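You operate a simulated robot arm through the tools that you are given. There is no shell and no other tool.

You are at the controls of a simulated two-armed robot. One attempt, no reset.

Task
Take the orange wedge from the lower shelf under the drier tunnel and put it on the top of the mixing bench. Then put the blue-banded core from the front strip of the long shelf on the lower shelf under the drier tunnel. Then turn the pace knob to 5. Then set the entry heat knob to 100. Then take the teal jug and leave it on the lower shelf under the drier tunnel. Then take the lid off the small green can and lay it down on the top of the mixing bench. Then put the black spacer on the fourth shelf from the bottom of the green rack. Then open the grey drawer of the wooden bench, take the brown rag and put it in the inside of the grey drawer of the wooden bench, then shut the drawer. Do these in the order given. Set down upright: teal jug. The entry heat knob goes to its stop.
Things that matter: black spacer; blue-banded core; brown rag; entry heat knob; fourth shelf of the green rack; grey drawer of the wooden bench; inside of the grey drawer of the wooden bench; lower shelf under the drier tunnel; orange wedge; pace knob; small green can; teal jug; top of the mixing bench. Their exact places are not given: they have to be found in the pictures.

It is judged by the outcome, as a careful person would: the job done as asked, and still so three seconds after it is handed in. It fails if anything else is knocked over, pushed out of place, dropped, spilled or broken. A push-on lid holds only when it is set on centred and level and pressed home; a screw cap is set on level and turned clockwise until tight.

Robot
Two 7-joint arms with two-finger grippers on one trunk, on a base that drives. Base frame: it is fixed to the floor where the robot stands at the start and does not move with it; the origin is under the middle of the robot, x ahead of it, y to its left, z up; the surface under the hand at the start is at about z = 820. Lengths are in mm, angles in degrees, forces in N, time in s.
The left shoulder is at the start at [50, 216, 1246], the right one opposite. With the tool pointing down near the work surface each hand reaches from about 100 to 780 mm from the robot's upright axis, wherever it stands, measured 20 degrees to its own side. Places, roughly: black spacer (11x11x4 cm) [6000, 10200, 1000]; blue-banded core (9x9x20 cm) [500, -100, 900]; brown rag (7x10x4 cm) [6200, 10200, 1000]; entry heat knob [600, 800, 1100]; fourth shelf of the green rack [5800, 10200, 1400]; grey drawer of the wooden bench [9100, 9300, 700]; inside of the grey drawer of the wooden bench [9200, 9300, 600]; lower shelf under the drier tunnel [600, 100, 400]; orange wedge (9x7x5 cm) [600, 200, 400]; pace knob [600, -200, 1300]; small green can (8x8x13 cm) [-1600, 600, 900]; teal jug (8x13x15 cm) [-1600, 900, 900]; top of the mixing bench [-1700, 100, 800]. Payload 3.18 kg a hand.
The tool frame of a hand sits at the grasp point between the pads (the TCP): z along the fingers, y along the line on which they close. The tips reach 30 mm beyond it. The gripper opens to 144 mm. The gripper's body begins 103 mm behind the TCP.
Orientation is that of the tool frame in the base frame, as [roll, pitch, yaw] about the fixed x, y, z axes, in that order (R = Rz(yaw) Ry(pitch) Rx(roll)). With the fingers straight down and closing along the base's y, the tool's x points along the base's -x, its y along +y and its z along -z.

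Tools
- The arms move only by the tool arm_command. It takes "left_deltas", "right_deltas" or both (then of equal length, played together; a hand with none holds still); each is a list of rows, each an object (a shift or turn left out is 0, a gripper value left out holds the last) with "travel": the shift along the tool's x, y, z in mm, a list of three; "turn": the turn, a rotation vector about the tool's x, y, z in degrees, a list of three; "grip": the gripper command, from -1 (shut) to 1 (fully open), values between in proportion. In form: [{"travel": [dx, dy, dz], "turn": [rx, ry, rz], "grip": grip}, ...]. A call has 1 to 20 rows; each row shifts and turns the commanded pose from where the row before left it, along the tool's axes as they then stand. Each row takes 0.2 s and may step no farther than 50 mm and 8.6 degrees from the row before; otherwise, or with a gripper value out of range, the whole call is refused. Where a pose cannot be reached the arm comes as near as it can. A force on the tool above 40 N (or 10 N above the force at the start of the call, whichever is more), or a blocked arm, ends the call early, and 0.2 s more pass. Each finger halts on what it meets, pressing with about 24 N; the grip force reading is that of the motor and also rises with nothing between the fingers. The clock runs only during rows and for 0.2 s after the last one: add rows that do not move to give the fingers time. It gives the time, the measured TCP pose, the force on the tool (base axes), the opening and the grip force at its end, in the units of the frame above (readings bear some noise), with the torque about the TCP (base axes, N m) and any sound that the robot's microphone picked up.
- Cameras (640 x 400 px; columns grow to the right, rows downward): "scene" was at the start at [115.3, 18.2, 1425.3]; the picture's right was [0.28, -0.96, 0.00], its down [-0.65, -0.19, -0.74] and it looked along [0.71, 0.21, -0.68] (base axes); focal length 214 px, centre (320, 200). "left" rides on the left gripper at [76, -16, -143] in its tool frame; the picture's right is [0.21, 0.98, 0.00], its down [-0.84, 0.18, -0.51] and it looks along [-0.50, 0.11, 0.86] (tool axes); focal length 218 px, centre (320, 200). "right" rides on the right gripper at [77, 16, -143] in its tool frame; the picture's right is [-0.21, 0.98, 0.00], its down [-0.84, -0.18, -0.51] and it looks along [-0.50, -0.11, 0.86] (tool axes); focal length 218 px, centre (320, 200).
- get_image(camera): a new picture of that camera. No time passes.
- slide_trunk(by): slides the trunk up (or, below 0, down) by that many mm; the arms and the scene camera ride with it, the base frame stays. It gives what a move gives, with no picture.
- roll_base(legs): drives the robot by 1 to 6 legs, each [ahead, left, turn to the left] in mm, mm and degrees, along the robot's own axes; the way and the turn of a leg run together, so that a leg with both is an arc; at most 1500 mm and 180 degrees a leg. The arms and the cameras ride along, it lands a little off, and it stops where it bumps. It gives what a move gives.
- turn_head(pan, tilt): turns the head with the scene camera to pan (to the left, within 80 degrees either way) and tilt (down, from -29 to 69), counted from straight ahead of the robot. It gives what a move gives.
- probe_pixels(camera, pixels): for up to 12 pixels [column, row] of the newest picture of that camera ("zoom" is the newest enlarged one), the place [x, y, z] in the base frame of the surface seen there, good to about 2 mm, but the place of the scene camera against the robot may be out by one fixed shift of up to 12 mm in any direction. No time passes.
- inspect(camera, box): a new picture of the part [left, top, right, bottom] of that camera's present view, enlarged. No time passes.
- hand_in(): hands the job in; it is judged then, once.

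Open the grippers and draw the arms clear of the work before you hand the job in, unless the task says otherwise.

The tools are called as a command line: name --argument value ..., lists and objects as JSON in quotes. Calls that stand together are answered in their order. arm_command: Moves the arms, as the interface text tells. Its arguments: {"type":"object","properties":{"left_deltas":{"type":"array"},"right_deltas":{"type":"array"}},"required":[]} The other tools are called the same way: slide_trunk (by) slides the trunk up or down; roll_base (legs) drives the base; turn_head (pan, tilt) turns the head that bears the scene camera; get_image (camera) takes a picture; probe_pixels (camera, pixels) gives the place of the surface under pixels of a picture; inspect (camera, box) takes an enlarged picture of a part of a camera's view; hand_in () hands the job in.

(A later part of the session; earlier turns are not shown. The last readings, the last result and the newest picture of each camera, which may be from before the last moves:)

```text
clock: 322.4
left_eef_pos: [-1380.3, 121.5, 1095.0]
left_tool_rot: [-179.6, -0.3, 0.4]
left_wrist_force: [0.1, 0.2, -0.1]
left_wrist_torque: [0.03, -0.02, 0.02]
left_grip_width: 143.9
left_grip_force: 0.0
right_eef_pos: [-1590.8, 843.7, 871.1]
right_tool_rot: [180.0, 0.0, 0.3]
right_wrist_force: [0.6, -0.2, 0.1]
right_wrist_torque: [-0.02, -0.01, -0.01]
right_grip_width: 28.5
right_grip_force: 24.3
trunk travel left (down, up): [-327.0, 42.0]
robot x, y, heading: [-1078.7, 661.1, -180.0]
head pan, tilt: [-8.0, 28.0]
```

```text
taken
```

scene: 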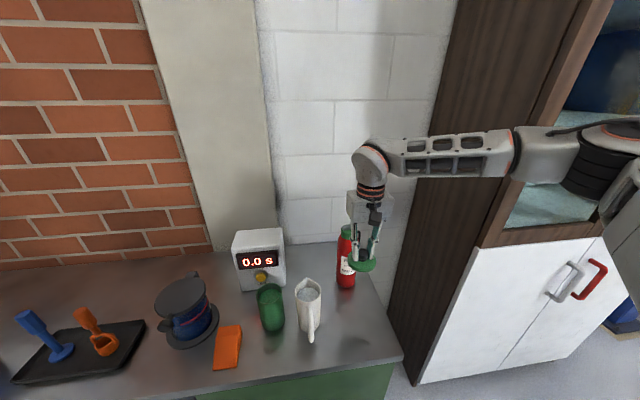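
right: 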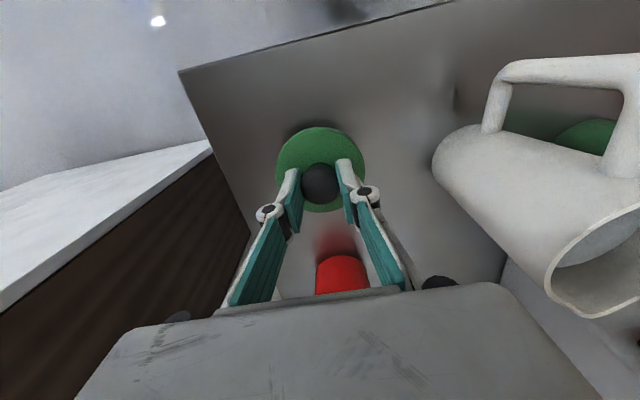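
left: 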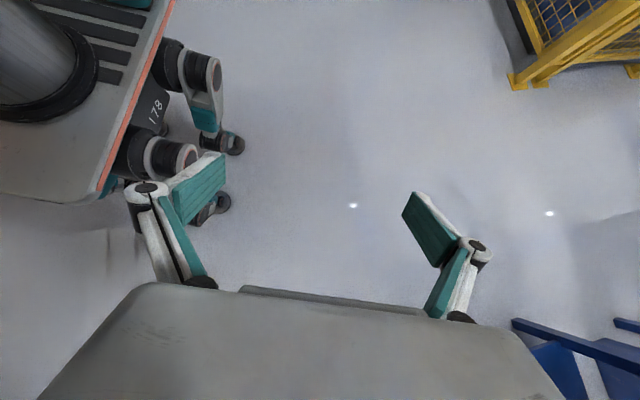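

The lid hangs ~20 mm above the bench. I lower it in 3 mm steps until it touches.

arm_command --right_deltas '[{"travel": [0, 0, 4]}, {"travel": [0, 0, 4]}, {"travel": [0, 0, 3]}, {"travel": [0, 0, 3]}, {"travel": [0, 0, 0]}]'

```text
clock: 323.6
left_eef_pos: [-1380.6, 121.8, 1095.4]
left_tool_rot: [-179.7, -0.2, 0.5]
left_wrist_force: [0.7, 0.3, -0.4]
left_wrist_torque: [-0.03, 0.02, 0.0]
left_grip_width: 144.2
left_grip_force: 0.2
right_eef_pos: [-1590.7, 844.9, 855.8]
right_tool_rot: [179.9, 0.0, 0.3]
right_wrist_force: [0.0, -0.2, -0.6]
right_wrist_torque: [-0.01, -0.05, 0.01]
right_grip_width: 28.9
right_grip_force: 24.5
trunk travel left (down, up): [-327.0, 42.0]
robot x, y, heading: [-1074.7, 662.9, -179.7]
head pan, tilt: [-8.0, 28.0]
```

arm_command --right_deltas '[{"travel": [0, 0, 2]}, {"travel": [0, 0, 2]}, {"travel": [0, 0, 2]}, {"travel": [0, 0, 0]}]'

```text
clock: 324.6
left_eef_pos: [-1379.5, 121.2, 1096.6]
left_tool_rot: [-179.7, -0.3, 0.4]
left_wrist_force: [0.6, -0.4, 0.5]
left_wrist_torque: [-0.02, -0.02, -0.01]
left_grip_width: 144.0
left_grip_force: 0.0
right_eef_pos: [-1591.3, 844.2, 850.5]
right_tool_rot: [-179.9, -0.1, 0.3]
right_wrist_force: [-0.1, -0.3, -1.1]
right_wrist_torque: [0.0, 0.0, 0.01]
right_grip_width: 28.8
right_grip_force: 23.7
trunk travel left (down, up): [-327.0, 42.0]
robot x, y, heading: [-1078.1, 664.8, -179.9]
head pan, tilt: [-8.0, 28.0]
```

No contact yet at z=850.5; I keep lowering in 1.5 mm steps.

arm_command --right_deltas '[{"travel": [0, 0, 1.5]}, {"travel": [0, 0, 1.5]}, {"travel": [0, 0, 1.5]}, {"travel": [0, 0, 0]}]'

get_image --camera "right"

```text
clock: 325.6
left_eef_pos: [-1380.4, 121.4, 1095.7]
left_tool_rot: [-179.7, -0.2, 0.3]
left_wrist_force: [-0.1, 0.6, -0.3]
left_wrist_torque: [0.0, -0.04, 0.02]
left_grip_width: 143.8
left_grip_force: 0.1
right_eef_pos: [-1591.2, 845.0, 845.9]
right_tool_rot: [180.0, 0.0, 0.3]
right_wrist_force: [0.0, 0.1, 0.0]
right_wrist_torque: [0.01, 0.04, -0.02]
right_grip_width: 29.1
right_grip_force: 24.2
trunk travel left (down, up): [-327.0, 42.0]
robot x, y, heading: [-1076.3, 661.5, -179.8]
head pan, tilt: [-8.0, 28.0]
```

```text
taken
```

right: 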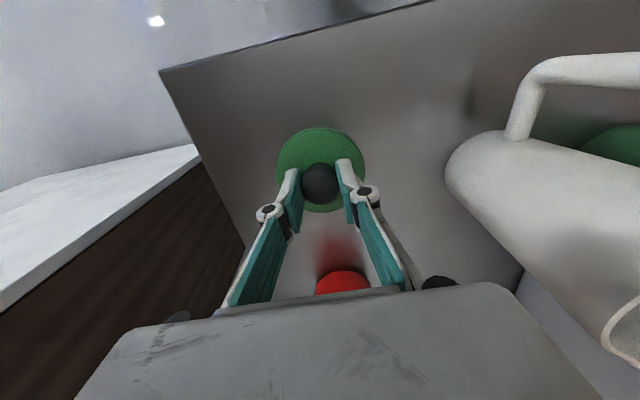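

Still free. I continue in small steps.

arm_command --right_deltas '[{"travel": [0, 0, 1.2]}, {"travel": [0, 0, 1.2]}, {"travel": [0, 0, 1.2]}, {"travel": [0, 0, 0]}]'

```text
clock: 326.6
left_eef_pos: [-1378.3, 121.0, 1097.1]
left_tool_rot: [-179.7, -0.2, 0.3]
left_wrist_force: [0.7, 0.2, 0.3]
left_wrist_torque: [-0.01, -0.01, 0.0]
left_grip_width: 144.2
left_grip_force: 0.0
right_eef_pos: [-1591.9, 844.5, 843.9]
right_tool_rot: [180.0, 0.2, 0.3]
right_wrist_force: [1.7, 6.4, 27.6]
right_wrist_torque: [0.28, -0.08, 0.03]
right_grip_width: 28.9
right_grip_force: 24.0
trunk travel left (down, up): [-327.0, 42.0]
robot x, y, heading: [-1077.1, 663.2, -179.8]
head pan, tilt: [-8.0, 28.0]
```

The lid is on the bench (27 N). I ease up 1 mm and open the fingers.

arm_command --right_deltas '[{"travel": [0, 0, -1]}, {"grip": -0.5}, {"grip": -0.3}, {"grip": -0.17}, {"grip": -0.17}]'

get_image --camera "right"

```text
clock: 327.8
left_eef_pos: [-1381.1, 122.3, 1095.7]
left_tool_rot: [-179.7, -0.2, 0.4]
left_wrist_force: [0.1, 0.8, -0.5]
left_wrist_torque: [0.01, 0.01, -0.03]
left_grip_width: 144.1
left_grip_force: 0.0
right_eef_pos: [-1590.7, 844.1, 844.3]
right_tool_rot: [180.0, 0.0, 0.3]
right_wrist_force: [0.3, 0.7, -0.3]
right_wrist_torque: [0.01, 0.0, 0.01]
right_grip_width: 59.9
right_grip_force: 0.1
trunk travel left (down, up): [-327.0, 42.0]
robot x, y, heading: [-1075.5, 667.2, -179.9]
head pan, tilt: [-8.0, 28.0]
```

```text
taken
```

right: 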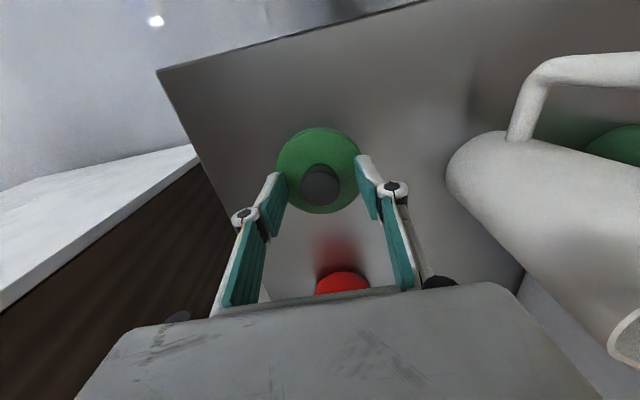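

Released. I raise the hand straight up and back away from the bench.

arm_command --right_deltas '[{"travel": [0, 0, -40]}, {"travel": [0, 0, -45]}, {"travel": [0, 0, -45]}, {"travel": [0, 0, -40]}, {"travel": [0, 0, 0]}]'

roll_base --legs '[[-420, 0, 0]]'

get_image --camera "scene"

```text
clock: 329.0
left_eef_pos: [-1380.4, 121.7, 1095.7]
left_tool_rot: [-179.7, -0.3, 0.5]
left_wrist_force: [-0.1, 0.1, -0.2]
left_wrist_torque: [-0.02, 0.02, 0.01]
left_grip_width: 144.1
left_grip_force: 0.0
right_eef_pos: [-1592.5, 843.9, 1013.1]
right_tool_rot: [179.9, 0.0, 0.3]
right_wrist_force: [0.3, 0.1, -0.2]
right_wrist_torque: [-0.03, -0.02, -0.01]
right_grip_width: 59.8
right_grip_force: 0.1
trunk travel left (down, up): [-327.0, 42.0]
robot x, y, heading: [-1075.3, 662.7, -179.9]
head pan, tilt: [-8.0, 28.0]
```

```text
clock: 331.6
left_eef_pos: [-958.5, 121.6, 1096.2]
left_tool_rot: [-179.6, -0.3, 0.6]
left_wrist_force: [-0.1, -0.3, 1.2]
left_wrist_torque: [0.02, -0.01, 0.0]
left_grip_width: 143.8
left_grip_force: 0.0
right_eef_pos: [-1171.8, 844.7, 1014.0]
right_tool_rot: [-179.9, 0.1, 0.4]
right_wrist_force: [-0.2, 0.0, 0.3]
right_wrist_torque: [0.01, 0.01, 0.03]
right_grip_width: 59.7
right_grip_force: 0.1
trunk travel left (down, up): [-327.0, 42.0]
robot x, y, heading: [-651.5, 666.0, -179.6]
head pan, tilt: [-8.0, 28.0]
```

```text
taken
```

scene: 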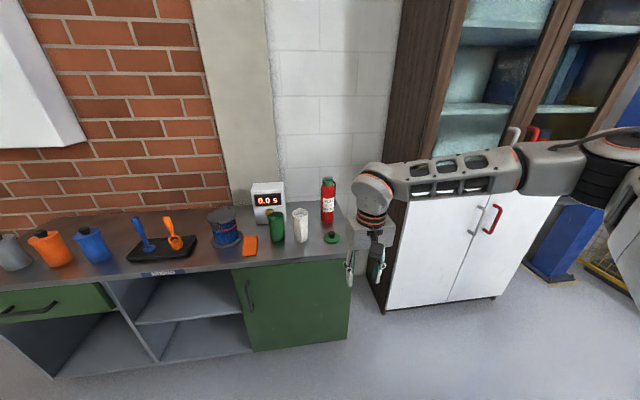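

The lid lies on the bench; all else is in place. Now to the green rack far away at about (5800,10200): I turn to face +y and look along the aisle.

roll_base --legs '[[0, 0, -90]]'

turn_head --pan 0 --tilt 10

get_image --camera "scene"

```text
clock: 335.8
left_eef_pos: [-1196.2, 972.8, 1094.9]
left_tool_rot: [-179.7, -0.3, -90.0]
left_wrist_force: [0.5, -0.5, 0.6]
left_wrist_torque: [0.0, -0.01, 0.0]
left_grip_width: 144.4
left_grip_force: 0.1
right_eef_pos: [-470.4, 1178.5, 1014.4]
right_tool_rot: [180.0, 0.0, -90.0]
right_wrist_force: [0.0, -0.5, -0.3]
right_wrist_torque: [0.0, -0.01, -0.01]
right_grip_width: 59.9
right_grip_force: 0.2
trunk travel left (down, up): [-327.0, 42.0]
robot x, y, heading: [-654.9, 665.4, 89.8]
head pan, tilt: [-8.0, 28.0]
```

```text
clock: 336.6
left_eef_pos: [-1195.0, 971.6, 1095.5]
left_tool_rot: [-179.8, -0.4, -90.1]
left_wrist_force: [-0.2, -0.7, -0.8]
left_wrist_torque: [0.02, -0.01, -0.02]
left_grip_width: 144.2
left_grip_force: 0.0
right_eef_pos: [-470.9, 1178.4, 1015.4]
right_tool_rot: [-180.0, 0.2, -90.1]
right_wrist_force: [-0.4, -0.4, 0.3]
right_wrist_torque: [0.01, 0.01, -0.02]
right_grip_width: 59.9
right_grip_force: 0.1
trunk travel left (down, up): [-327.0, 42.0]
robot x, y, heading: [-655.8, 664.3, 89.5]
head pan, tilt: [0.0, 10.0]
```

```text
taken
```

scene: 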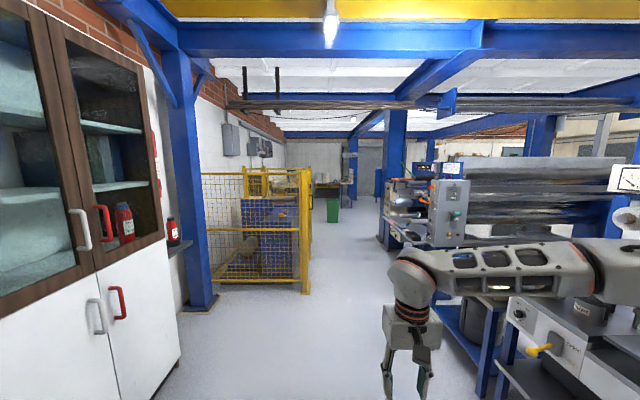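

The aisle runs straight along +y. I probe floor and obstacles to plan the drive.

probe_pixels --camera "scene" --pixels '[[330, 260], [330, 230], [345, 215], [307, 290], [310, 210], [333, 205], [390, 240], [370, 200], [440, 200], [355, 190], [325, 190], [400, 190]]'

inspect --camera "scene" --box '[240, 120, 460, 260]'

```text
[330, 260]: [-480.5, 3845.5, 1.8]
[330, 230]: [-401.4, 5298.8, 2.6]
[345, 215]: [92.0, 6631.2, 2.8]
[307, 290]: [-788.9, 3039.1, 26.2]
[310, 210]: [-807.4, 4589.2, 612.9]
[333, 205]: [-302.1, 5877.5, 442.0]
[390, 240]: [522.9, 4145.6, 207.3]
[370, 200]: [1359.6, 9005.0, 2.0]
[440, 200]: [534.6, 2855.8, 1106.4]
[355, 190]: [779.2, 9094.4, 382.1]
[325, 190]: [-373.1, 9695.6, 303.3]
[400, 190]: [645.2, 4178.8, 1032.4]
```

```text
2.86 times, centred on (350, 190) of scene
```

zoom: 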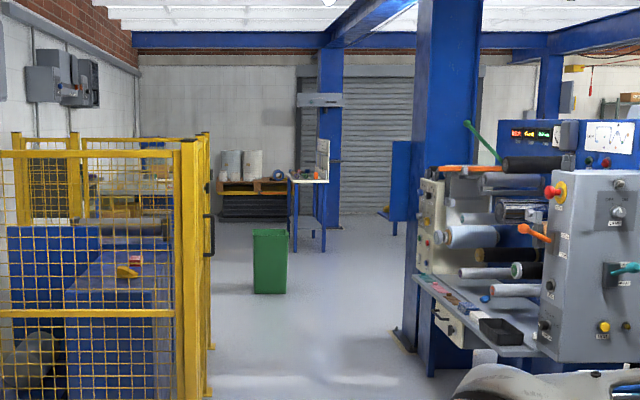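

The aisle is about 1.2 m wide beside the yellow fence, so I bring both arms forward and in to make the robot narrower.

arm_command --left_deltas '[{"travel": [-29.3, -31, 14.5]}, {"travel": [-29.3, -31, 14.5]}, {"travel": [-29.3, -31, 14.5]}, {"travel": [-29.3, -31, 14.5]}, {"travel": [-29.3, -31, 14.5]}, {"travel": [-29.3, -31, 14.5]}, {"travel": [-29.3, -31, 14.5]}, {"travel": [-29.3, -31, 14.5]}, {"travel": [-29.3, -31, 14.5]}, {"travel": [-29.3, -31, 14.5]}, {"travel": [0, 0, 0]}]' --right_deltas '[{"travel": [-13.7, -1.5, 6.5]}, {"travel": [-13.7, -1.5, 6.5]}, {"travel": [-13.7, -1.5, 6.5]}, {"travel": [-13.7, -1.5, 6.5]}, {"travel": [-13.7, -1.5, 6.5]}, {"travel": [-13.7, -1.5, 6.5]}, {"travel": [-13.7, -1.5, 6.5]}, {"travel": [-13.7, -1.5, 6.5]}, {"travel": [-13.7, -1.5, 6.5]}, {"travel": [-13.7, -1.5, 6.5]}, {"travel": [0, 0, 0]}]'

turn_head --pan 0 --tilt 35

get_image --camera "scene"

```text
clock: 339.0
left_eef_pos: [-909.5, 1239.7, 966.8]
left_tool_rot: [-179.6, -0.2, -90.0]
left_wrist_force: [-0.1, 0.8, 0.7]
left_wrist_torque: [0.0, 0.02, -0.03]
left_grip_width: 143.8
left_grip_force: 0.2
left hand out of reach, approached as far as the arm can: row 10
right_eef_pos: [-454.9, 1315.6, 949.0]
right_tool_rot: [-180.0, 0.0, -90.1]
right_wrist_force: [0.1, -0.6, -0.3]
right_wrist_torque: [-0.02, -0.02, 0.02]
right_grip_width: 59.4
right_grip_force: 0.0
trunk travel left (down, up): [-327.0, 42.0]
robot x, y, heading: [-655.1, 665.9, 89.6]
head pan, tilt: [0.0, 10.0]
```

```text
clock: 339.9
left_eef_pos: [-910.1, 1240.2, 965.3]
left_tool_rot: [-179.6, -0.3, -90.0]
left_wrist_force: [-0.5, 1.3, 0.4]
left_wrist_torque: [-0.02, 0.02, 0.01]
left_grip_width: 144.3
left_grip_force: 0.1
right_eef_pos: [-455.4, 1315.6, 950.6]
right_tool_rot: [-180.0, 0.0, -90.1]
right_wrist_force: [-0.6, 0.1, -0.3]
right_wrist_torque: [-0.04, 0.0, 0.01]
right_grip_width: 59.7
right_grip_force: 0.0
trunk travel left (down, up): [-327.0, 42.0]
robot x, y, heading: [-658.1, 662.9, 89.7]
head pan, tilt: [0.0, 35.0]
```

```text
taken
```

scene: 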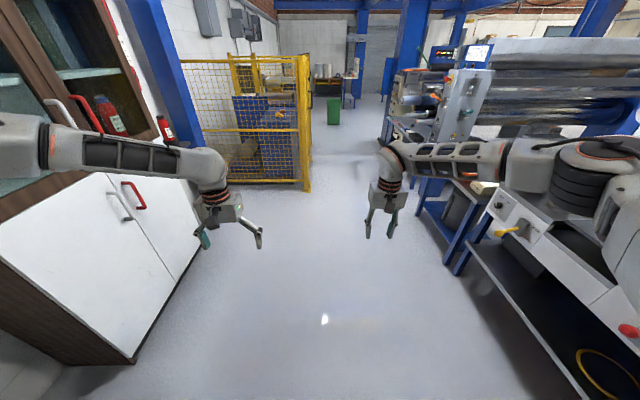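

I probe both elbows' lateral extent and the narrow points of the passage.

probe_pixels --camera "scene" --pixels '[[20, 145], [45, 145], [90, 150], [560, 165], [590, 160], [625, 150], [510, 165], [305, 180], [470, 235], [400, 60], [445, 100], [330, 120]]'

```text
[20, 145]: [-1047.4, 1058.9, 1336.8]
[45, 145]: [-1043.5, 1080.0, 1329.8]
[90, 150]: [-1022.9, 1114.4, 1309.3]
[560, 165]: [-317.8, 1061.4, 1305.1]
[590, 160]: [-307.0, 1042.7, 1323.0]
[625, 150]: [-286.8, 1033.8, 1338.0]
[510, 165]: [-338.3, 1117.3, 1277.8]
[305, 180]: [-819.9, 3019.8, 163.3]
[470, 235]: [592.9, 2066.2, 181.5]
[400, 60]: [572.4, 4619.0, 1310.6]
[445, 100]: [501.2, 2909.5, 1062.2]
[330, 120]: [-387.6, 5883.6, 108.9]
```

The robot spans about ±430 mm now; centred at x≈−200 it clears the fence. I move over and drive 2.9 m ahead.

roll_base --legs '[[0, 0, 0.4], [0, -455, 0], [1400, 0, 0]]'

turn_head --pan 0 --tilt 15

get_image --camera "scene"

```text
clock: 351.4
left_eef_pos: [-461.8, 2651.6, 965.2]
left_tool_rot: [-179.6, -0.2, -89.4]
left_wrist_force: [-0.4, -0.1, 0.6]
left_wrist_torque: [0.0, -0.01, 0.02]
left_grip_width: 144.1
left_grip_force: 0.0
right_eef_pos: [-7.4, 2731.4, 950.5]
right_tool_rot: [-180.0, 0.0, -89.5]
right_wrist_force: [-0.3, 0.0, 0.3]
right_wrist_torque: [-0.03, -0.04, 0.01]
right_grip_width: 60.0
right_grip_force: 0.0
trunk travel left (down, up): [-327.0, 42.0]
robot x, y, heading: [-202.6, 2079.6, 90.2]
head pan, tilt: [0.0, 35.0]
```

```text
clock: 352.3
left_eef_pos: [-461.0, 2651.3, 966.0]
left_tool_rot: [-179.6, -0.1, -89.3]
left_wrist_force: [0.3, -0.4, -0.2]
left_wrist_torque: [0.03, -0.02, -0.01]
left_grip_width: 143.8
left_grip_force: 0.1
right_eef_pos: [-8.7, 2732.5, 949.5]
right_tool_rot: [-179.9, 0.0, -89.4]
right_wrist_force: [-0.5, 0.5, -0.1]
right_wrist_torque: [-0.01, -0.01, 0.01]
right_grip_width: 59.9
right_grip_force: 0.1
trunk travel left (down, up): [-327.0, 42.0]
robot x, y, heading: [-202.4, 2077.7, 90.3]
head pan, tilt: [0.0, 15.0]
```

```text
taken
```

scene: 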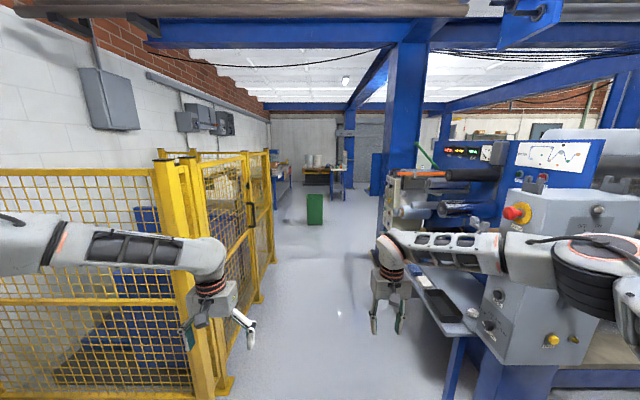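

I probe the narrow passage between fence and machine ahead.

probe_pixels --camera "scene" --pixels '[[232, 380], [185, 240], [268, 262], [262, 300], [415, 290], [450, 325], [385, 235], [400, 200], [490, 290], [315, 222], [370, 170], [275, 180]]'

```text
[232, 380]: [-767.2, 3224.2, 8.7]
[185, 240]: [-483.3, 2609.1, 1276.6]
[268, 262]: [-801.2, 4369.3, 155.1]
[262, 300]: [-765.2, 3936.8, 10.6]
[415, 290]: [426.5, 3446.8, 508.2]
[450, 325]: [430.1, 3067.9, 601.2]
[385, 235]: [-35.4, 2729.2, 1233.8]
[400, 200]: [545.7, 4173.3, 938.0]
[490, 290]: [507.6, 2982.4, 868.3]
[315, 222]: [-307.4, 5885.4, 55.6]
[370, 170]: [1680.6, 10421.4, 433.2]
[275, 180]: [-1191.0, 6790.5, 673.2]
```

Corridor runs from x≈−765 to 426; I drive on 2.8 m to pass the fence, staying near x≈−190.

roll_base --legs '[[1400, 0, 0], [1400, 0, 0]]'

get_image --camera "scene"

turn_head --pan -60 --tilt 15

get_image --camera "scene"

```text
clock: 365.8
left_eef_pos: [-489.5, 5448.9, 965.2]
left_tool_rot: [-179.6, -0.1, -88.8]
left_wrist_force: [-0.1, 0.8, 0.0]
left_wrist_torque: [-0.03, -0.01, 0.01]
left_grip_width: 143.9
left_grip_force: 0.0
right_eef_pos: [-38.0, 5533.3, 950.0]
right_tool_rot: [-179.9, 0.1, -89.0]
right_wrist_force: [0.2, 0.2, 0.5]
right_wrist_torque: [-0.03, -0.01, -0.01]
right_grip_width: 59.7
right_grip_force: 0.0
trunk travel left (down, up): [-327.0, 42.0]
robot x, y, heading: [-224.1, 4877.9, 91.1]
head pan, tilt: [0.0, 15.0]
```

```text
taken
```

scene: 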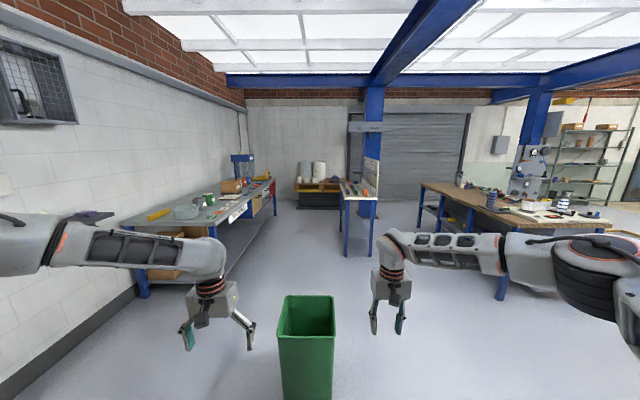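

```text
clock: 367.1
left_eef_pos: [-489.9, 5448.4, 965.9]
left_tool_rot: [-179.6, -0.2, -88.8]
left_wrist_force: [-0.4, 0.5, -0.5]
left_wrist_torque: [0.02, -0.01, 0.0]
left_grip_width: 143.9
left_grip_force: 0.0
right_eef_pos: [-37.6, 5533.4, 949.1]
right_tool_rot: [-180.0, 0.0, -89.0]
right_wrist_force: [0.4, 0.1, 0.5]
right_wrist_torque: [-0.02, -0.02, 0.02]
right_grip_width: 59.6
right_grip_force: 0.0
trunk travel left (down, up): [-327.0, 42.0]
robot x, y, heading: [-224.7, 4877.2, 90.8]
head pan, tilt: [-60.0, 15.0]
```

```text
taken
```

scene: 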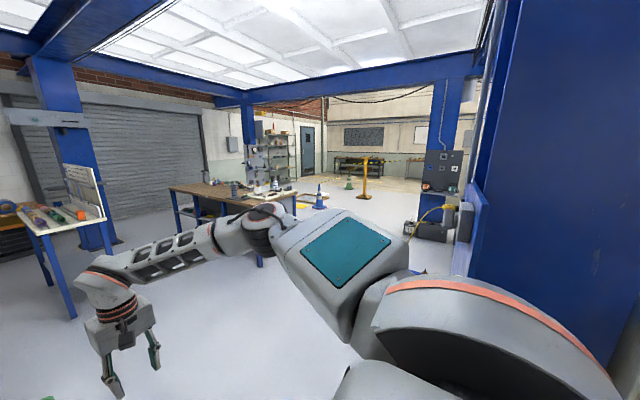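

An open hall lies to the right, with a shelf rack near (272,155). I probe the landmarks there.

probe_pixels --camera "scene" --pixels '[[272, 150], [290, 170], [175, 190], [262, 265], [295, 200], [319, 200], [364, 180], [350, 210], [430, 225], [250, 120], [60, 300], [345, 165]]'

inspect --camera "scene" --box '[160, 100, 440, 250]'

```text
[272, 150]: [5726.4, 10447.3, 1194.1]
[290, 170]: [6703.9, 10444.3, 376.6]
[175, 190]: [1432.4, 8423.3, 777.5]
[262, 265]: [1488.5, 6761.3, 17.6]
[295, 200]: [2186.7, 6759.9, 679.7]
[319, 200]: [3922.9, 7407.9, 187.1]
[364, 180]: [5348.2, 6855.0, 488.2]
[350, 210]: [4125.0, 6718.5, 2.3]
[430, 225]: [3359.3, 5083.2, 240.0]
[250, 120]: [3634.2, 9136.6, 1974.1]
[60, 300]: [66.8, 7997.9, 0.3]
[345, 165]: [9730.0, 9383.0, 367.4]
```

```text
2.29 times, centred on (300, 175) of scene
```

zoom: 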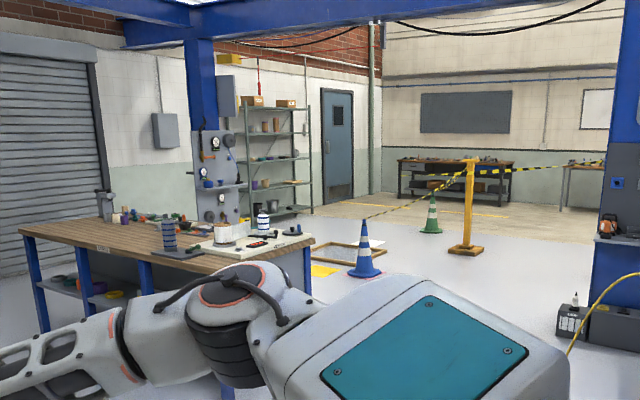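

I probe nearer points on the right and the floor to plan a route around the wooden bench, cones and floor frame.

probe_pixels --camera "scene" --pixels '[[500, 200], [470, 230], [420, 250], [330, 260], [303, 235], [330, 213], [345, 225], [310, 218], [230, 245], [150, 300], [390, 195], [440, 180]]'

turn_head --pan -30 --tilt 15

get_image --camera "scene"

```text
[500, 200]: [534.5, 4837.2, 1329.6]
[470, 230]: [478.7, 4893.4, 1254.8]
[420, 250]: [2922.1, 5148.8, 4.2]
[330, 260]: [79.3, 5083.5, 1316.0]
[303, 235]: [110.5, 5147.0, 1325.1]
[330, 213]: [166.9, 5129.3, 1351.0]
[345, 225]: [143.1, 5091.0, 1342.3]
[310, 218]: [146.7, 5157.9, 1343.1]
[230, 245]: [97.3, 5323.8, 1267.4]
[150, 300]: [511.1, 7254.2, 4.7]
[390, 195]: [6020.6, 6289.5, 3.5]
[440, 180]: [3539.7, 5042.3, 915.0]
```

```text
clock: 368.1
left_eef_pos: [-491.3, 5449.3, 965.2]
left_tool_rot: [-179.6, -0.2, -88.8]
left_wrist_force: [-0.1, 0.0, 0.1]
left_wrist_torque: [0.01, 0.02, 0.0]
left_grip_width: 143.8
left_grip_force: 0.1
right_eef_pos: [-37.0, 5533.0, 950.1]
right_tool_rot: [-179.9, 0.0, -89.0]
right_wrist_force: [-0.4, 0.4, -1.0]
right_wrist_torque: [-0.01, -0.04, 0.01]
right_grip_width: 59.8
right_grip_force: 0.1
trunk travel left (down, up): [-327.0, 42.0]
robot x, y, heading: [-227.4, 4875.7, 90.7]
head pan, tilt: [-30.0, 15.0]
```

```text
taken
```

scene: 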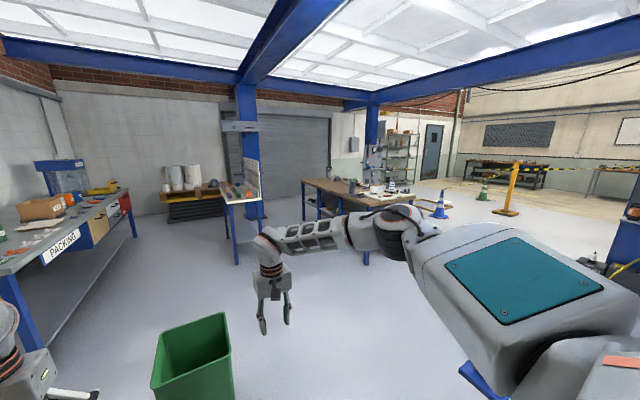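

A blue column stands at (≈500,4870) on my right, so I first go 370 mm ahead, then diagonally right-forward into the hall.

roll_base --legs '[[370, 0, 0], [700, -900, 0]]'

turn_head --pan -50 --tilt 18

get_image --camera "scene"

```text
clock: 378.3
left_eef_pos: [393.4, 6531.0, 966.4]
left_tool_rot: [-179.6, -0.2, -88.6]
left_wrist_force: [-0.1, 0.2, 0.3]
left_wrist_torque: [-0.01, 0.01, -0.01]
left_grip_width: 144.2
left_grip_force: 0.1
right_eef_pos: [845.8, 6617.8, 949.6]
right_tool_rot: [180.0, -0.1, -88.7]
right_wrist_force: [0.5, -0.1, 0.0]
right_wrist_torque: [-0.05, -0.01, -0.04]
right_grip_width: 59.6
right_grip_force: 0.0
trunk travel left (down, up): [-327.0, 42.0]
robot x, y, heading: [662.2, 5962.7, 90.8]
head pan, tilt: [-30.0, 15.0]
```

```text
clock: 379.1
left_eef_pos: [393.1, 6531.2, 965.2]
left_tool_rot: [-179.5, -0.1, -88.5]
left_wrist_force: [-0.8, 0.0, 0.6]
left_wrist_torque: [-0.01, 0.05, -0.04]
left_grip_width: 143.9
left_grip_force: 0.0
right_eef_pos: [845.5, 6617.7, 949.7]
right_tool_rot: [-180.0, 0.0, -88.7]
right_wrist_force: [0.7, -0.1, -0.7]
right_wrist_torque: [-0.01, 0.03, 0.02]
right_grip_width: 59.8
right_grip_force: 0.0
trunk travel left (down, up): [-327.0, 42.0]
robot x, y, heading: [662.4, 5964.4, 91.1]
head pan, tilt: [-50.0, 18.0]
```

```text
taken
```

scene: 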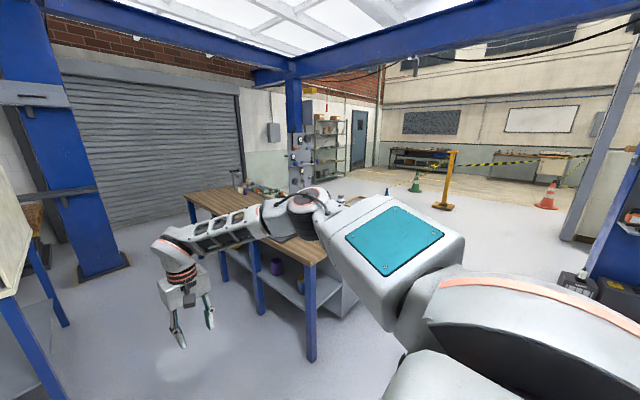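

I turn to face +x; the bench corner is 1.15 m away, beyond the hands' reach.

roll_base --legs '[[0, 0, -91]]'

turn_head --pan 20 --tilt 18

get_image --camera "scene"

```text
clock: 383.4
left_eef_pos: [1236.9, 6211.8, 965.4]
left_tool_rot: [-179.7, -0.3, 179.7]
left_wrist_force: [-0.1, -0.1, -0.1]
left_wrist_torque: [0.03, 0.03, -0.01]
left_grip_width: 144.2
left_grip_force: 0.1
right_eef_pos: [1310.7, 5757.7, 950.5]
right_tool_rot: [180.0, -0.1, 179.6]
right_wrist_force: [-0.6, -0.3, -0.2]
right_wrist_torque: [0.0, -0.01, -0.04]
right_grip_width: 60.0
right_grip_force: 0.1
trunk travel left (down, up): [-327.0, 42.0]
robot x, y, heading: [666.4, 5960.3, -0.6]
head pan, tilt: [-50.0, 18.0]
```

```text
clock: 384.9
left_eef_pos: [1238.7, 6213.1, 965.8]
left_tool_rot: [-179.6, -0.3, 179.7]
left_wrist_force: [0.3, -0.4, -0.7]
left_wrist_torque: [-0.02, 0.0, 0.01]
left_grip_width: 144.1
left_grip_force: 0.1
right_eef_pos: [1310.5, 5758.3, 951.2]
right_tool_rot: [-179.9, 0.0, 179.5]
right_wrist_force: [0.2, -0.1, 0.1]
right_wrist_torque: [-0.01, 0.01, -0.03]
right_grip_width: 59.9
right_grip_force: 0.1
trunk travel left (down, up): [-327.0, 42.0]
robot x, y, heading: [662.1, 5962.9, -0.4]
head pan, tilt: [20.0, 18.0]
```

```text
taken
```

scene: 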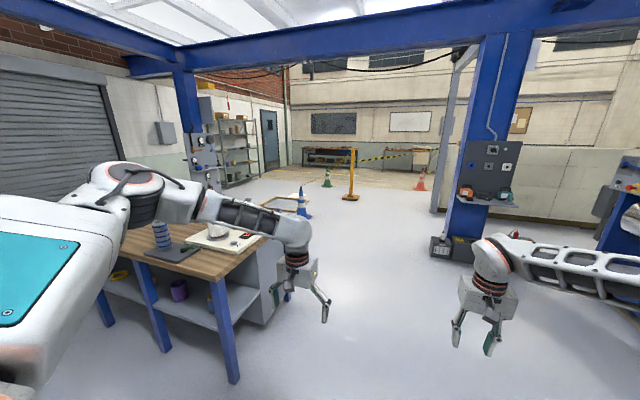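

I probe cones, post, floor frame and bench corners in this view.

probe_pixels --camera "scene" --pixels '[[303, 213], [327, 185], [351, 198], [420, 189], [265, 203], [300, 211], [285, 195], [264, 242], [236, 378], [240, 185], [330, 230], [400, 215]]'

inspect --camera "scene" --box '[180, 90, 440, 240]'

```text
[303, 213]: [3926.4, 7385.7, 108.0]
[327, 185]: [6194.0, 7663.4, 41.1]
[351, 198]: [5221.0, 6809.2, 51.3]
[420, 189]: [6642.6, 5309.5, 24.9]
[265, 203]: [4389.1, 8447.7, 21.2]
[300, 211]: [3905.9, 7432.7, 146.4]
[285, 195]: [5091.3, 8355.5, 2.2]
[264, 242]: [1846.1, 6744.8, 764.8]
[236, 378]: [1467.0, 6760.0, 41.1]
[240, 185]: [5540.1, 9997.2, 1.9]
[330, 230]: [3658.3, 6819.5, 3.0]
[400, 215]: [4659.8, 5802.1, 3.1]
```

```text
2.46 times, centred on (310, 165) of scene
```

zoom: 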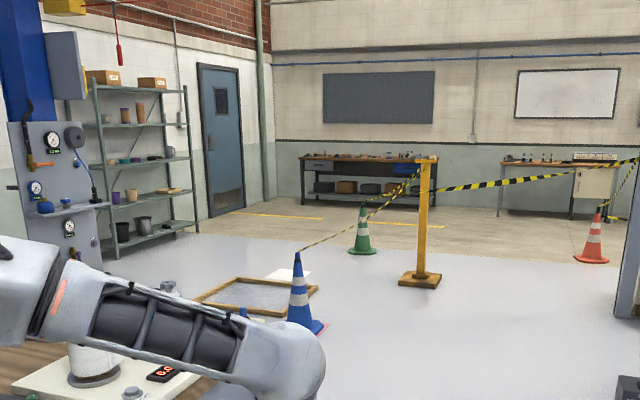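

Blue cone at (3926,7386), post (5221,6809), frame around (4000–5000, 7500–8450); the clear way north is between the bench and the cone, near x≈2900. I drive along +x to there and face north.

roll_base --legs '[[0, 0, 0.4], [1100, 0, 0], [1100, 0, 0], [0, 0, 90]]'

turn_head --pan -20 --tilt 20

get_image --camera "scene"

```text
clock: 399.8
left_eef_pos: [2604.6, 6512.1, 965.2]
left_tool_rot: [-179.6, -0.2, -90.5]
left_wrist_force: [-0.3, -0.3, -0.4]
left_wrist_torque: [-0.02, 0.01, -0.02]
left_grip_width: 144.0
left_grip_force: 0.0
right_eef_pos: [3059.5, 6583.4, 949.9]
right_tool_rot: [-180.0, -0.1, -90.6]
right_wrist_force: [0.9, 0.6, -0.1]
right_wrist_torque: [0.03, -0.04, -0.01]
right_grip_width: 59.7
right_grip_force: 0.1
trunk travel left (down, up): [-327.0, 42.0]
robot x, y, heading: [2851.2, 5933.6, 89.1]
head pan, tilt: [20.0, 18.0]
```

```text
clock: 400.9
left_eef_pos: [2604.8, 6512.9, 966.6]
left_tool_rot: [-179.6, -0.2, -90.6]
left_wrist_force: [0.8, -0.6, 1.0]
left_wrist_torque: [0.02, 0.02, 0.0]
left_grip_width: 143.8
left_grip_force: 0.0
right_eef_pos: [3059.2, 6584.1, 949.9]
right_tool_rot: [180.0, -0.1, -90.6]
right_wrist_force: [-0.1, 0.8, 1.2]
right_wrist_torque: [0.0, 0.01, 0.01]
right_grip_width: 59.7
right_grip_force: 0.1
trunk travel left (down, up): [-327.0, 42.0]
robot x, y, heading: [2854.6, 5934.8, 89.2]
head pan, tilt: [-20.0, 20.0]
```

```text
taken
```

scene: 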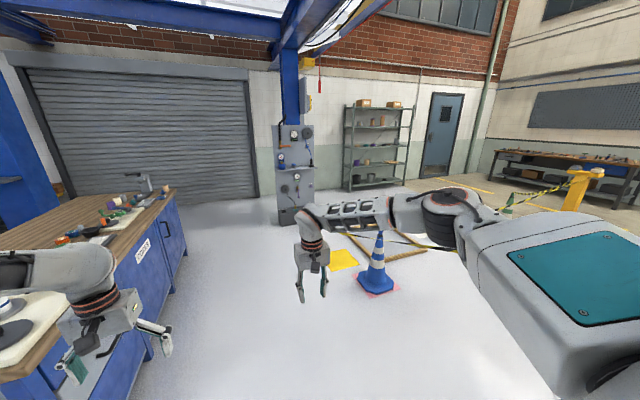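

I probe the bench's side, column base, yellow mat, frame and rack for the path.

probe_pixels --camera "scene" --pixels '[[150, 340], [185, 255], [290, 225], [310, 220], [345, 260], [355, 245], [425, 250], [385, 258], [378, 290], [355, 235], [345, 190], [405, 185]]'

inspect --camera "scene" --box '[240, 80, 480, 310]'

```text
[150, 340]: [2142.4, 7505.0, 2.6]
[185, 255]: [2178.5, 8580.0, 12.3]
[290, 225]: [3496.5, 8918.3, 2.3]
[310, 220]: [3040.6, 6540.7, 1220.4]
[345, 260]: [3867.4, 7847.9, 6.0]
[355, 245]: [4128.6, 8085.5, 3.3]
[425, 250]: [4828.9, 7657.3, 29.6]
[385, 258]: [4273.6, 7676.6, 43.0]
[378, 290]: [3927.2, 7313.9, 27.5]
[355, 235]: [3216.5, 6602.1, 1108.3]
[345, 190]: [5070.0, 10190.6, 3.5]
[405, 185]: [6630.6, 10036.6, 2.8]
```

```text
1.74 times, centred on (360, 195) of scene
```

zoom: 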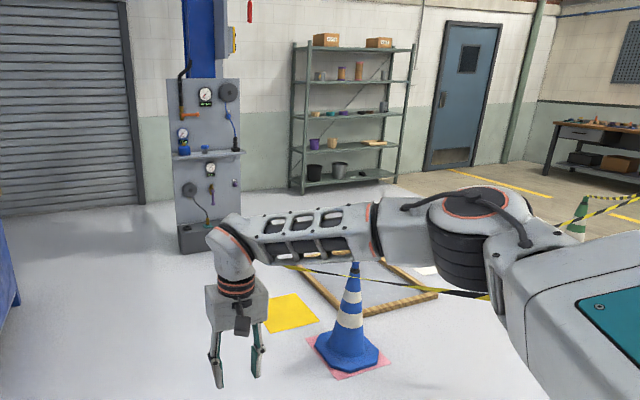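

The gap between the column board (x≈3400–3850, y≈8900+) and the frame is too tight, so I go north of the column. I drive north to (2650,8700) first.

roll_base --legs '[[0, 0, 0.9], [0, 190, 0], [1400, 0, 0], [1350, 0, 0]]'

turn_head --pan -45 --tilt 20

get_image --camera "scene"

```text
clock: 416.5
left_eef_pos: [2419.4, 9256.7, 966.0]
left_tool_rot: [-179.7, -0.2, -89.8]
left_wrist_force: [-0.1, -0.1, -0.2]
left_wrist_torque: [0.0, -0.03, 0.02]
left_grip_width: 144.1
left_grip_force: 0.1
right_eef_pos: [2872.9, 9333.1, 950.5]
right_tool_rot: [-179.9, 0.1, -89.9]
right_wrist_force: [0.7, 0.1, -0.6]
right_wrist_torque: [-0.03, -0.01, 0.03]
right_grip_width: 60.0
right_grip_force: 0.1
trunk travel left (down, up): [-327.0, 42.0]
robot x, y, heading: [2674.4, 8678.6, 90.2]
head pan, tilt: [-20.0, 20.0]
```

```text
clock: 417.4
left_eef_pos: [2418.8, 9256.3, 965.1]
left_tool_rot: [-179.6, -0.2, -89.7]
left_wrist_force: [-0.6, 0.3, -0.4]
left_wrist_torque: [0.02, 0.01, 0.05]
left_grip_width: 144.0
left_grip_force: 0.0
right_eef_pos: [2872.5, 9333.9, 949.8]
right_tool_rot: [-179.9, 0.1, -89.9]
right_wrist_force: [-0.6, 0.2, 0.0]
right_wrist_torque: [0.02, 0.04, 0.04]
right_grip_width: 59.8
right_grip_force: 0.1
trunk travel left (down, up): [-327.0, 42.0]
robot x, y, heading: [2671.3, 8681.4, 89.8]
head pan, tilt: [-45.0, 20.0]
```

```text
taken
```

scene: 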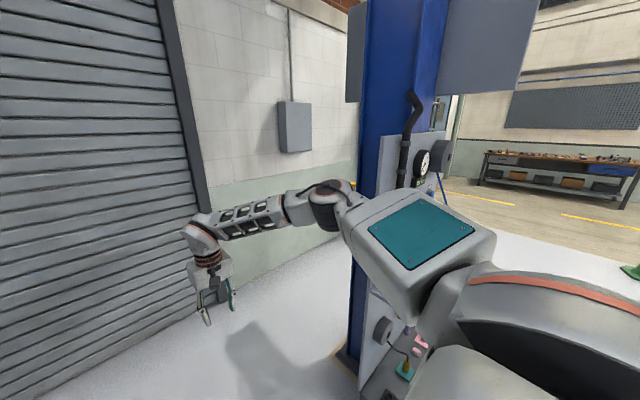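

I probe the column base, board edge and the wall to judge the gap north of the column.

probe_pixels --camera "scene" --pixels '[[355, 330], [340, 365], [375, 130], [395, 170], [440, 160], [410, 385], [300, 130], [340, 250], [190, 130], [330, 270], [355, 50], [480, 60]]'

```text
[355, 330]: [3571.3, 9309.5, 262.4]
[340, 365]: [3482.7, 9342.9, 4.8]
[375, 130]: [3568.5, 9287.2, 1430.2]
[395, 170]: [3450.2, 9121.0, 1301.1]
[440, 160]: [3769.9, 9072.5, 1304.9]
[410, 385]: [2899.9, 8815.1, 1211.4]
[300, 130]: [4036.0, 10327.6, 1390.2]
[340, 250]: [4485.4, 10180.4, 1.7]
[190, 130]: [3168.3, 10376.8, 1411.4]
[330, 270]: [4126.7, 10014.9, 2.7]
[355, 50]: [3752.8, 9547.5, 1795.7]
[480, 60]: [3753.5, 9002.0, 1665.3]
```

The south side of the column is better: I'd pass at y≈8450 and then go NE past the frame's corner. I back 220 mm, face east and look.

roll_base --legs '[[-220, 0, 0], [0, 0, -89.8]]'

turn_head --pan 0 --tilt 25

get_image --camera "scene"

```text
clock: 422.8
left_eef_pos: [3243.2, 8731.9, 964.7]
left_tool_rot: [-179.5, -0.2, -178.6]
left_wrist_force: [0.1, -0.7, -0.6]
left_wrist_torque: [0.02, 0.0, 0.0]
left_grip_width: 144.2
left_grip_force: 0.0
right_eef_pos: [3332.2, 8280.6, 950.0]
right_tool_rot: [180.0, 0.0, -178.6]
right_wrist_force: [0.1, 0.6, 0.9]
right_wrist_torque: [0.05, 0.01, 0.0]
right_grip_width: 60.0
right_grip_force: 0.1
trunk travel left (down, up): [-327.0, 42.0]
robot x, y, heading: [2678.7, 8461.3, 1.1]
head pan, tilt: [-45.0, 20.0]
```

```text
clock: 423.9
left_eef_pos: [3243.8, 8732.7, 965.5]
left_tool_rot: [-179.6, -0.2, -178.5]
left_wrist_force: [0.2, 0.2, 0.4]
left_wrist_torque: [0.01, -0.02, 0.0]
left_grip_width: 143.9
left_grip_force: 0.1
right_eef_pos: [3331.4, 8280.2, 950.3]
right_tool_rot: [-180.0, 0.0, -178.6]
right_wrist_force: [0.1, -0.1, -0.3]
right_wrist_torque: [0.0, 0.04, 0.04]
right_grip_width: 60.0
right_grip_force: 0.1
trunk travel left (down, up): [-327.0, 42.0]
robot x, y, heading: [2676.8, 8464.7, 1.0]
head pan, tilt: [0.0, 25.0]
```

```text
taken
```

scene: 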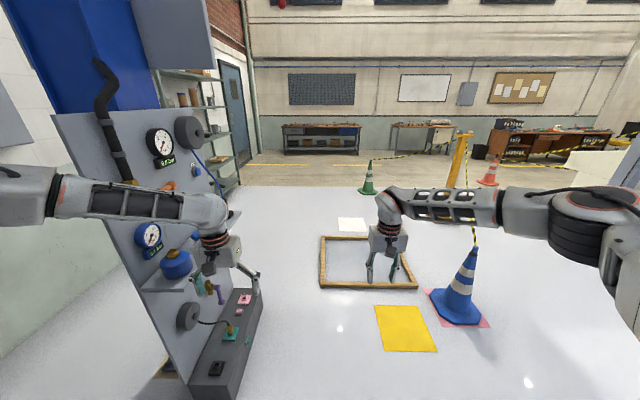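

I probe the board's foot and shelf, and the frame corners.

probe_pixels --camera "scene" --pixels '[[215, 395], [250, 300], [258, 290], [175, 270], [322, 288], [322, 238], [416, 287], [366, 237], [378, 308], [188, 135], [205, 220], [245, 350]]'

```text
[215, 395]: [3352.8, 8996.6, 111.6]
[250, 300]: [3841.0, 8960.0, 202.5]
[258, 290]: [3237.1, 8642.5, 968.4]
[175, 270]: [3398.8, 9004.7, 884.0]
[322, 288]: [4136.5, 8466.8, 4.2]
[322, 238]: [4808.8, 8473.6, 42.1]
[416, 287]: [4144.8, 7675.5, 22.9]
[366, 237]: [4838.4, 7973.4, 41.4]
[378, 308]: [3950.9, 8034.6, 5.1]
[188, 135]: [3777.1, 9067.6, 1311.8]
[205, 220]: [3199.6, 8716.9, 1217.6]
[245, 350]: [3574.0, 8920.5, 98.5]
```

Board foot (3850,8940) and frame (4136,8467) leave only ~550 mm, too tight; north of the column there is ~980 mm. I go north in steps, keeping the hands clear of the board.

roll_base --legs '[[0, 0, -1], [0, 475, 0], [-330, 0, 0]]'

turn_head --pan 30 --tilt 20

get_image --camera "scene"

```text
clock: 430.7
left_eef_pos: [2915.4, 9194.9, 965.9]
left_tool_rot: [-179.7, -0.2, -179.6]
left_wrist_force: [0.4, 0.6, -0.1]
left_wrist_torque: [-0.03, -0.02, -0.01]
left_grip_width: 143.9
left_grip_force: 0.1
right_eef_pos: [2996.3, 8741.0, 950.9]
right_tool_rot: [180.0, 0.1, -179.7]
right_wrist_force: [0.3, -0.4, 0.1]
right_wrist_torque: [0.02, -0.03, 0.01]
right_grip_width: 59.4
right_grip_force: 0.0
trunk travel left (down, up): [-327.0, 42.0]
robot x, y, heading: [2343.0, 8937.1, 0.1]
head pan, tilt: [0.0, 25.0]
```

```text
clock: 431.7
left_eef_pos: [2916.8, 9195.6, 966.2]
left_tool_rot: [-179.7, -0.2, -179.5]
left_wrist_force: [-0.3, -0.4, 0.1]
left_wrist_torque: [0.04, -0.01, 0.01]
left_grip_width: 143.8
left_grip_force: 0.0
right_eef_pos: [2995.6, 8741.7, 949.2]
right_tool_rot: [-180.0, -0.1, -179.8]
right_wrist_force: [-0.9, -0.3, 0.3]
right_wrist_torque: [0.0, -0.01, 0.02]
right_grip_width: 59.8
right_grip_force: 0.1
trunk travel left (down, up): [-327.0, 42.0]
robot x, y, heading: [2343.2, 8937.1, -0.1]
head pan, tilt: [30.0, 20.0]
```

```text
taken
```

scene: 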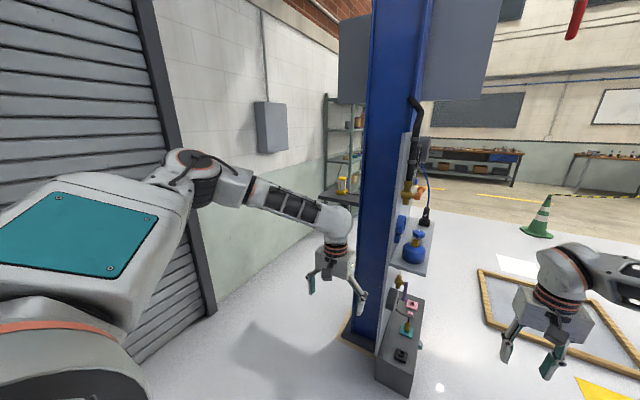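

Before entering the gap I extend both arms a bit further forward to draw the elbows in.

arm_command --left_deltas '[{"travel": [-30, -5, 5]}, {"travel": [-30, -5, 5]}, {"travel": [-30, -5, 5]}, {"travel": [-30, -5, 5]}, {"travel": [0, 0, 0]}]' --right_deltas '[{"travel": [-18, 0, 5]}, {"travel": [-18, 0, 5]}, {"travel": [-18, 0, 5]}, {"travel": [-18, 0, 5]}, {"travel": [0, 0, 0]}]'

roll_base --legs '[[0, 895, 0]]'

turn_head --pan 0 --tilt 25

get_image --camera "scene"

```text
clock: 432.9
left_eef_pos: [2955.5, 9230.3, 984.2]
left_tool_rot: [-179.7, -0.2, -179.7]
left_wrist_force: [0.3, -0.4, 0.1]
left_wrist_torque: [-0.01, -0.01, 0.0]
left_grip_width: 143.9
left_grip_force: 0.0
left hand out of reach, approached as far as the arm can: row 1, 2, 3, 4
right_eef_pos: [3041.5, 8741.2, 937.1]
right_tool_rot: [180.0, -0.1, -179.7]
right_wrist_force: [0.3, -0.1, 0.5]
right_wrist_torque: [0.0, 0.02, 0.02]
right_grip_width: 59.5
right_grip_force: 0.1
right hand out of reach, approached as far as the arm can: row 3, 4
trunk travel left (down, up): [-327.0, 42.0]
robot x, y, heading: [2343.8, 8936.7, 0.1]
head pan, tilt: [30.0, 20.0]
```

```text
clock: 441.1
left_eef_pos: [2953.3, 10122.8, 983.4]
left_tool_rot: [-179.5, -0.2, -179.5]
left_wrist_force: [-0.3, 0.5, -0.4]
left_wrist_torque: [-0.01, -0.01, 0.0]
left_grip_width: 144.2
left_grip_force: 0.1
right_eef_pos: [3040.0, 9633.9, 937.5]
right_tool_rot: [-180.0, 0.1, -179.6]
right_wrist_force: [0.6, 0.6, 0.4]
right_wrist_torque: [0.0, 0.0, -0.02]
right_grip_width: 59.9
right_grip_force: 0.1
trunk travel left (down, up): [-327.0, 42.0]
robot x, y, heading: [2343.1, 9828.9, 0.0]
head pan, tilt: [30.0, 20.0]
```

```text
clock: 442.0
left_eef_pos: [2952.4, 10123.0, 984.6]
left_tool_rot: [-179.6, -0.1, -179.5]
left_wrist_force: [0.1, 0.0, -0.2]
left_wrist_torque: [0.02, 0.0, 0.0]
left_grip_width: 144.2
left_grip_force: 0.1
right_eef_pos: [3041.5, 9633.8, 937.5]
right_tool_rot: [180.0, 0.1, -179.7]
right_wrist_force: [-0.5, 0.1, 0.5]
right_wrist_torque: [-0.03, -0.03, 0.02]
right_grip_width: 59.7
right_grip_force: 0.0
trunk travel left (down, up): [-327.0, 42.0]
robot x, y, heading: [2343.8, 9830.1, 0.1]
head pan, tilt: [0.0, 25.0]
```

```text
taken
```

scene: 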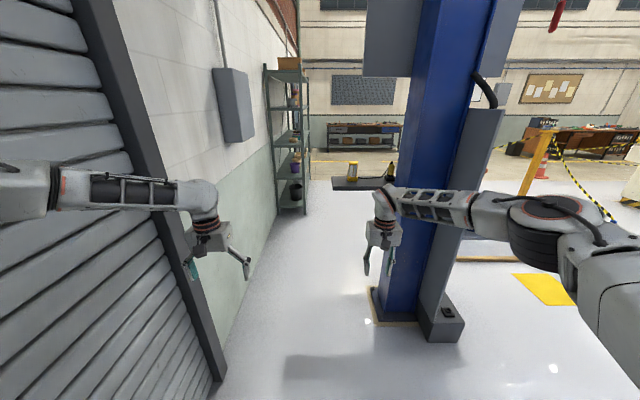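

There's also a small shelf sticking out of the column at (360,183). I probe it, the column, base plate and wall box.

probe_pixels --camera "scene" --pixels '[[336, 184], [372, 184], [352, 170], [400, 220], [405, 280], [372, 292], [378, 318], [235, 130], [250, 140], [368, 60], [366, 70], [215, 370]]'

inspect --camera "scene" --box '[300, 20, 480, 340]'

```text
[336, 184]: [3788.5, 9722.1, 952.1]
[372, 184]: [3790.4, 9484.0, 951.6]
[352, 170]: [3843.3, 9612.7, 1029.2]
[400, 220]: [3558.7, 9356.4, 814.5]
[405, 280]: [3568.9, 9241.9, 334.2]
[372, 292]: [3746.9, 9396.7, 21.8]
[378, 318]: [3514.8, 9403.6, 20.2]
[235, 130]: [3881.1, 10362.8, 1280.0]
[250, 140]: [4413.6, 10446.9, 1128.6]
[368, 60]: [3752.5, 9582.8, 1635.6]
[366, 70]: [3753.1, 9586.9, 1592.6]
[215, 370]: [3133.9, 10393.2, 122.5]
```

```text
1.25 times, centred on (390, 180) of scene
```

zoom: 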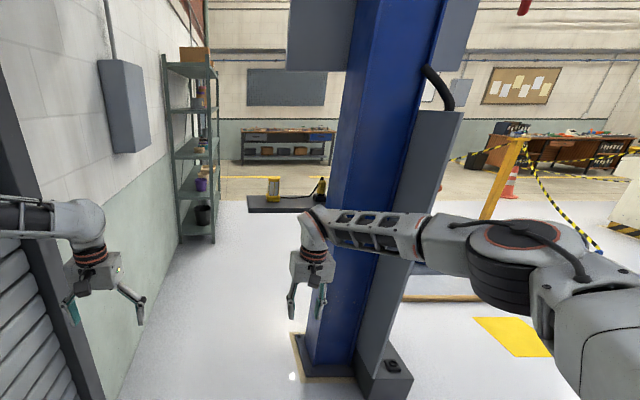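

At z≈950 a small shelf on the column narrows the north gap, so I need my base's true size to choose the route. I tilt the left hand back so that its camera sees my own base.

arm_command --left_deltas '[{"turn": [0, 8, 0]}, {"turn": [0, 8, 0]}, {"turn": [0, 8, 0]}, {"turn": [0, 8, 0]}, {"turn": [0, 8, 0]}, {"travel": [0, 0, 0]}]'

get_image --camera "left"

```text
clock: 443.4
left_eef_pos: [2879.2, 10160.3, 1013.1]
left_tool_rot: [-179.8, -23.4, -179.7]
left_wrist_force: [-0.8, -0.4, 0.9]
left_wrist_torque: [0.01, -0.02, -0.01]
left_grip_width: 144.0
left_grip_force: 0.0
left hand out of reach, approached as far as the arm can: row 1, 2, 3, 4, 5
right_eef_pos: [3039.5, 9633.6, 937.6]
right_tool_rot: [-180.0, -0.1, -179.5]
right_wrist_force: [0.5, 0.2, -0.4]
right_wrist_torque: [-0.05, -0.01, -0.01]
right_grip_width: 59.8
right_grip_force: 0.0
trunk travel left (down, up): [-327.0, 42.0]
robot x, y, heading: [2344.2, 9830.2, 0.1]
head pan, tilt: [0.0, 25.0]
```

```text
taken
```

left: 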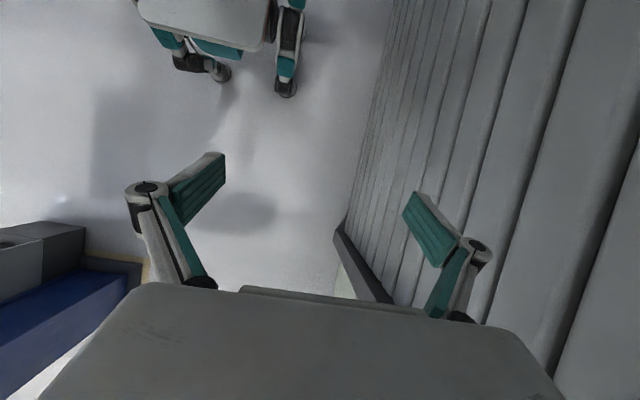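

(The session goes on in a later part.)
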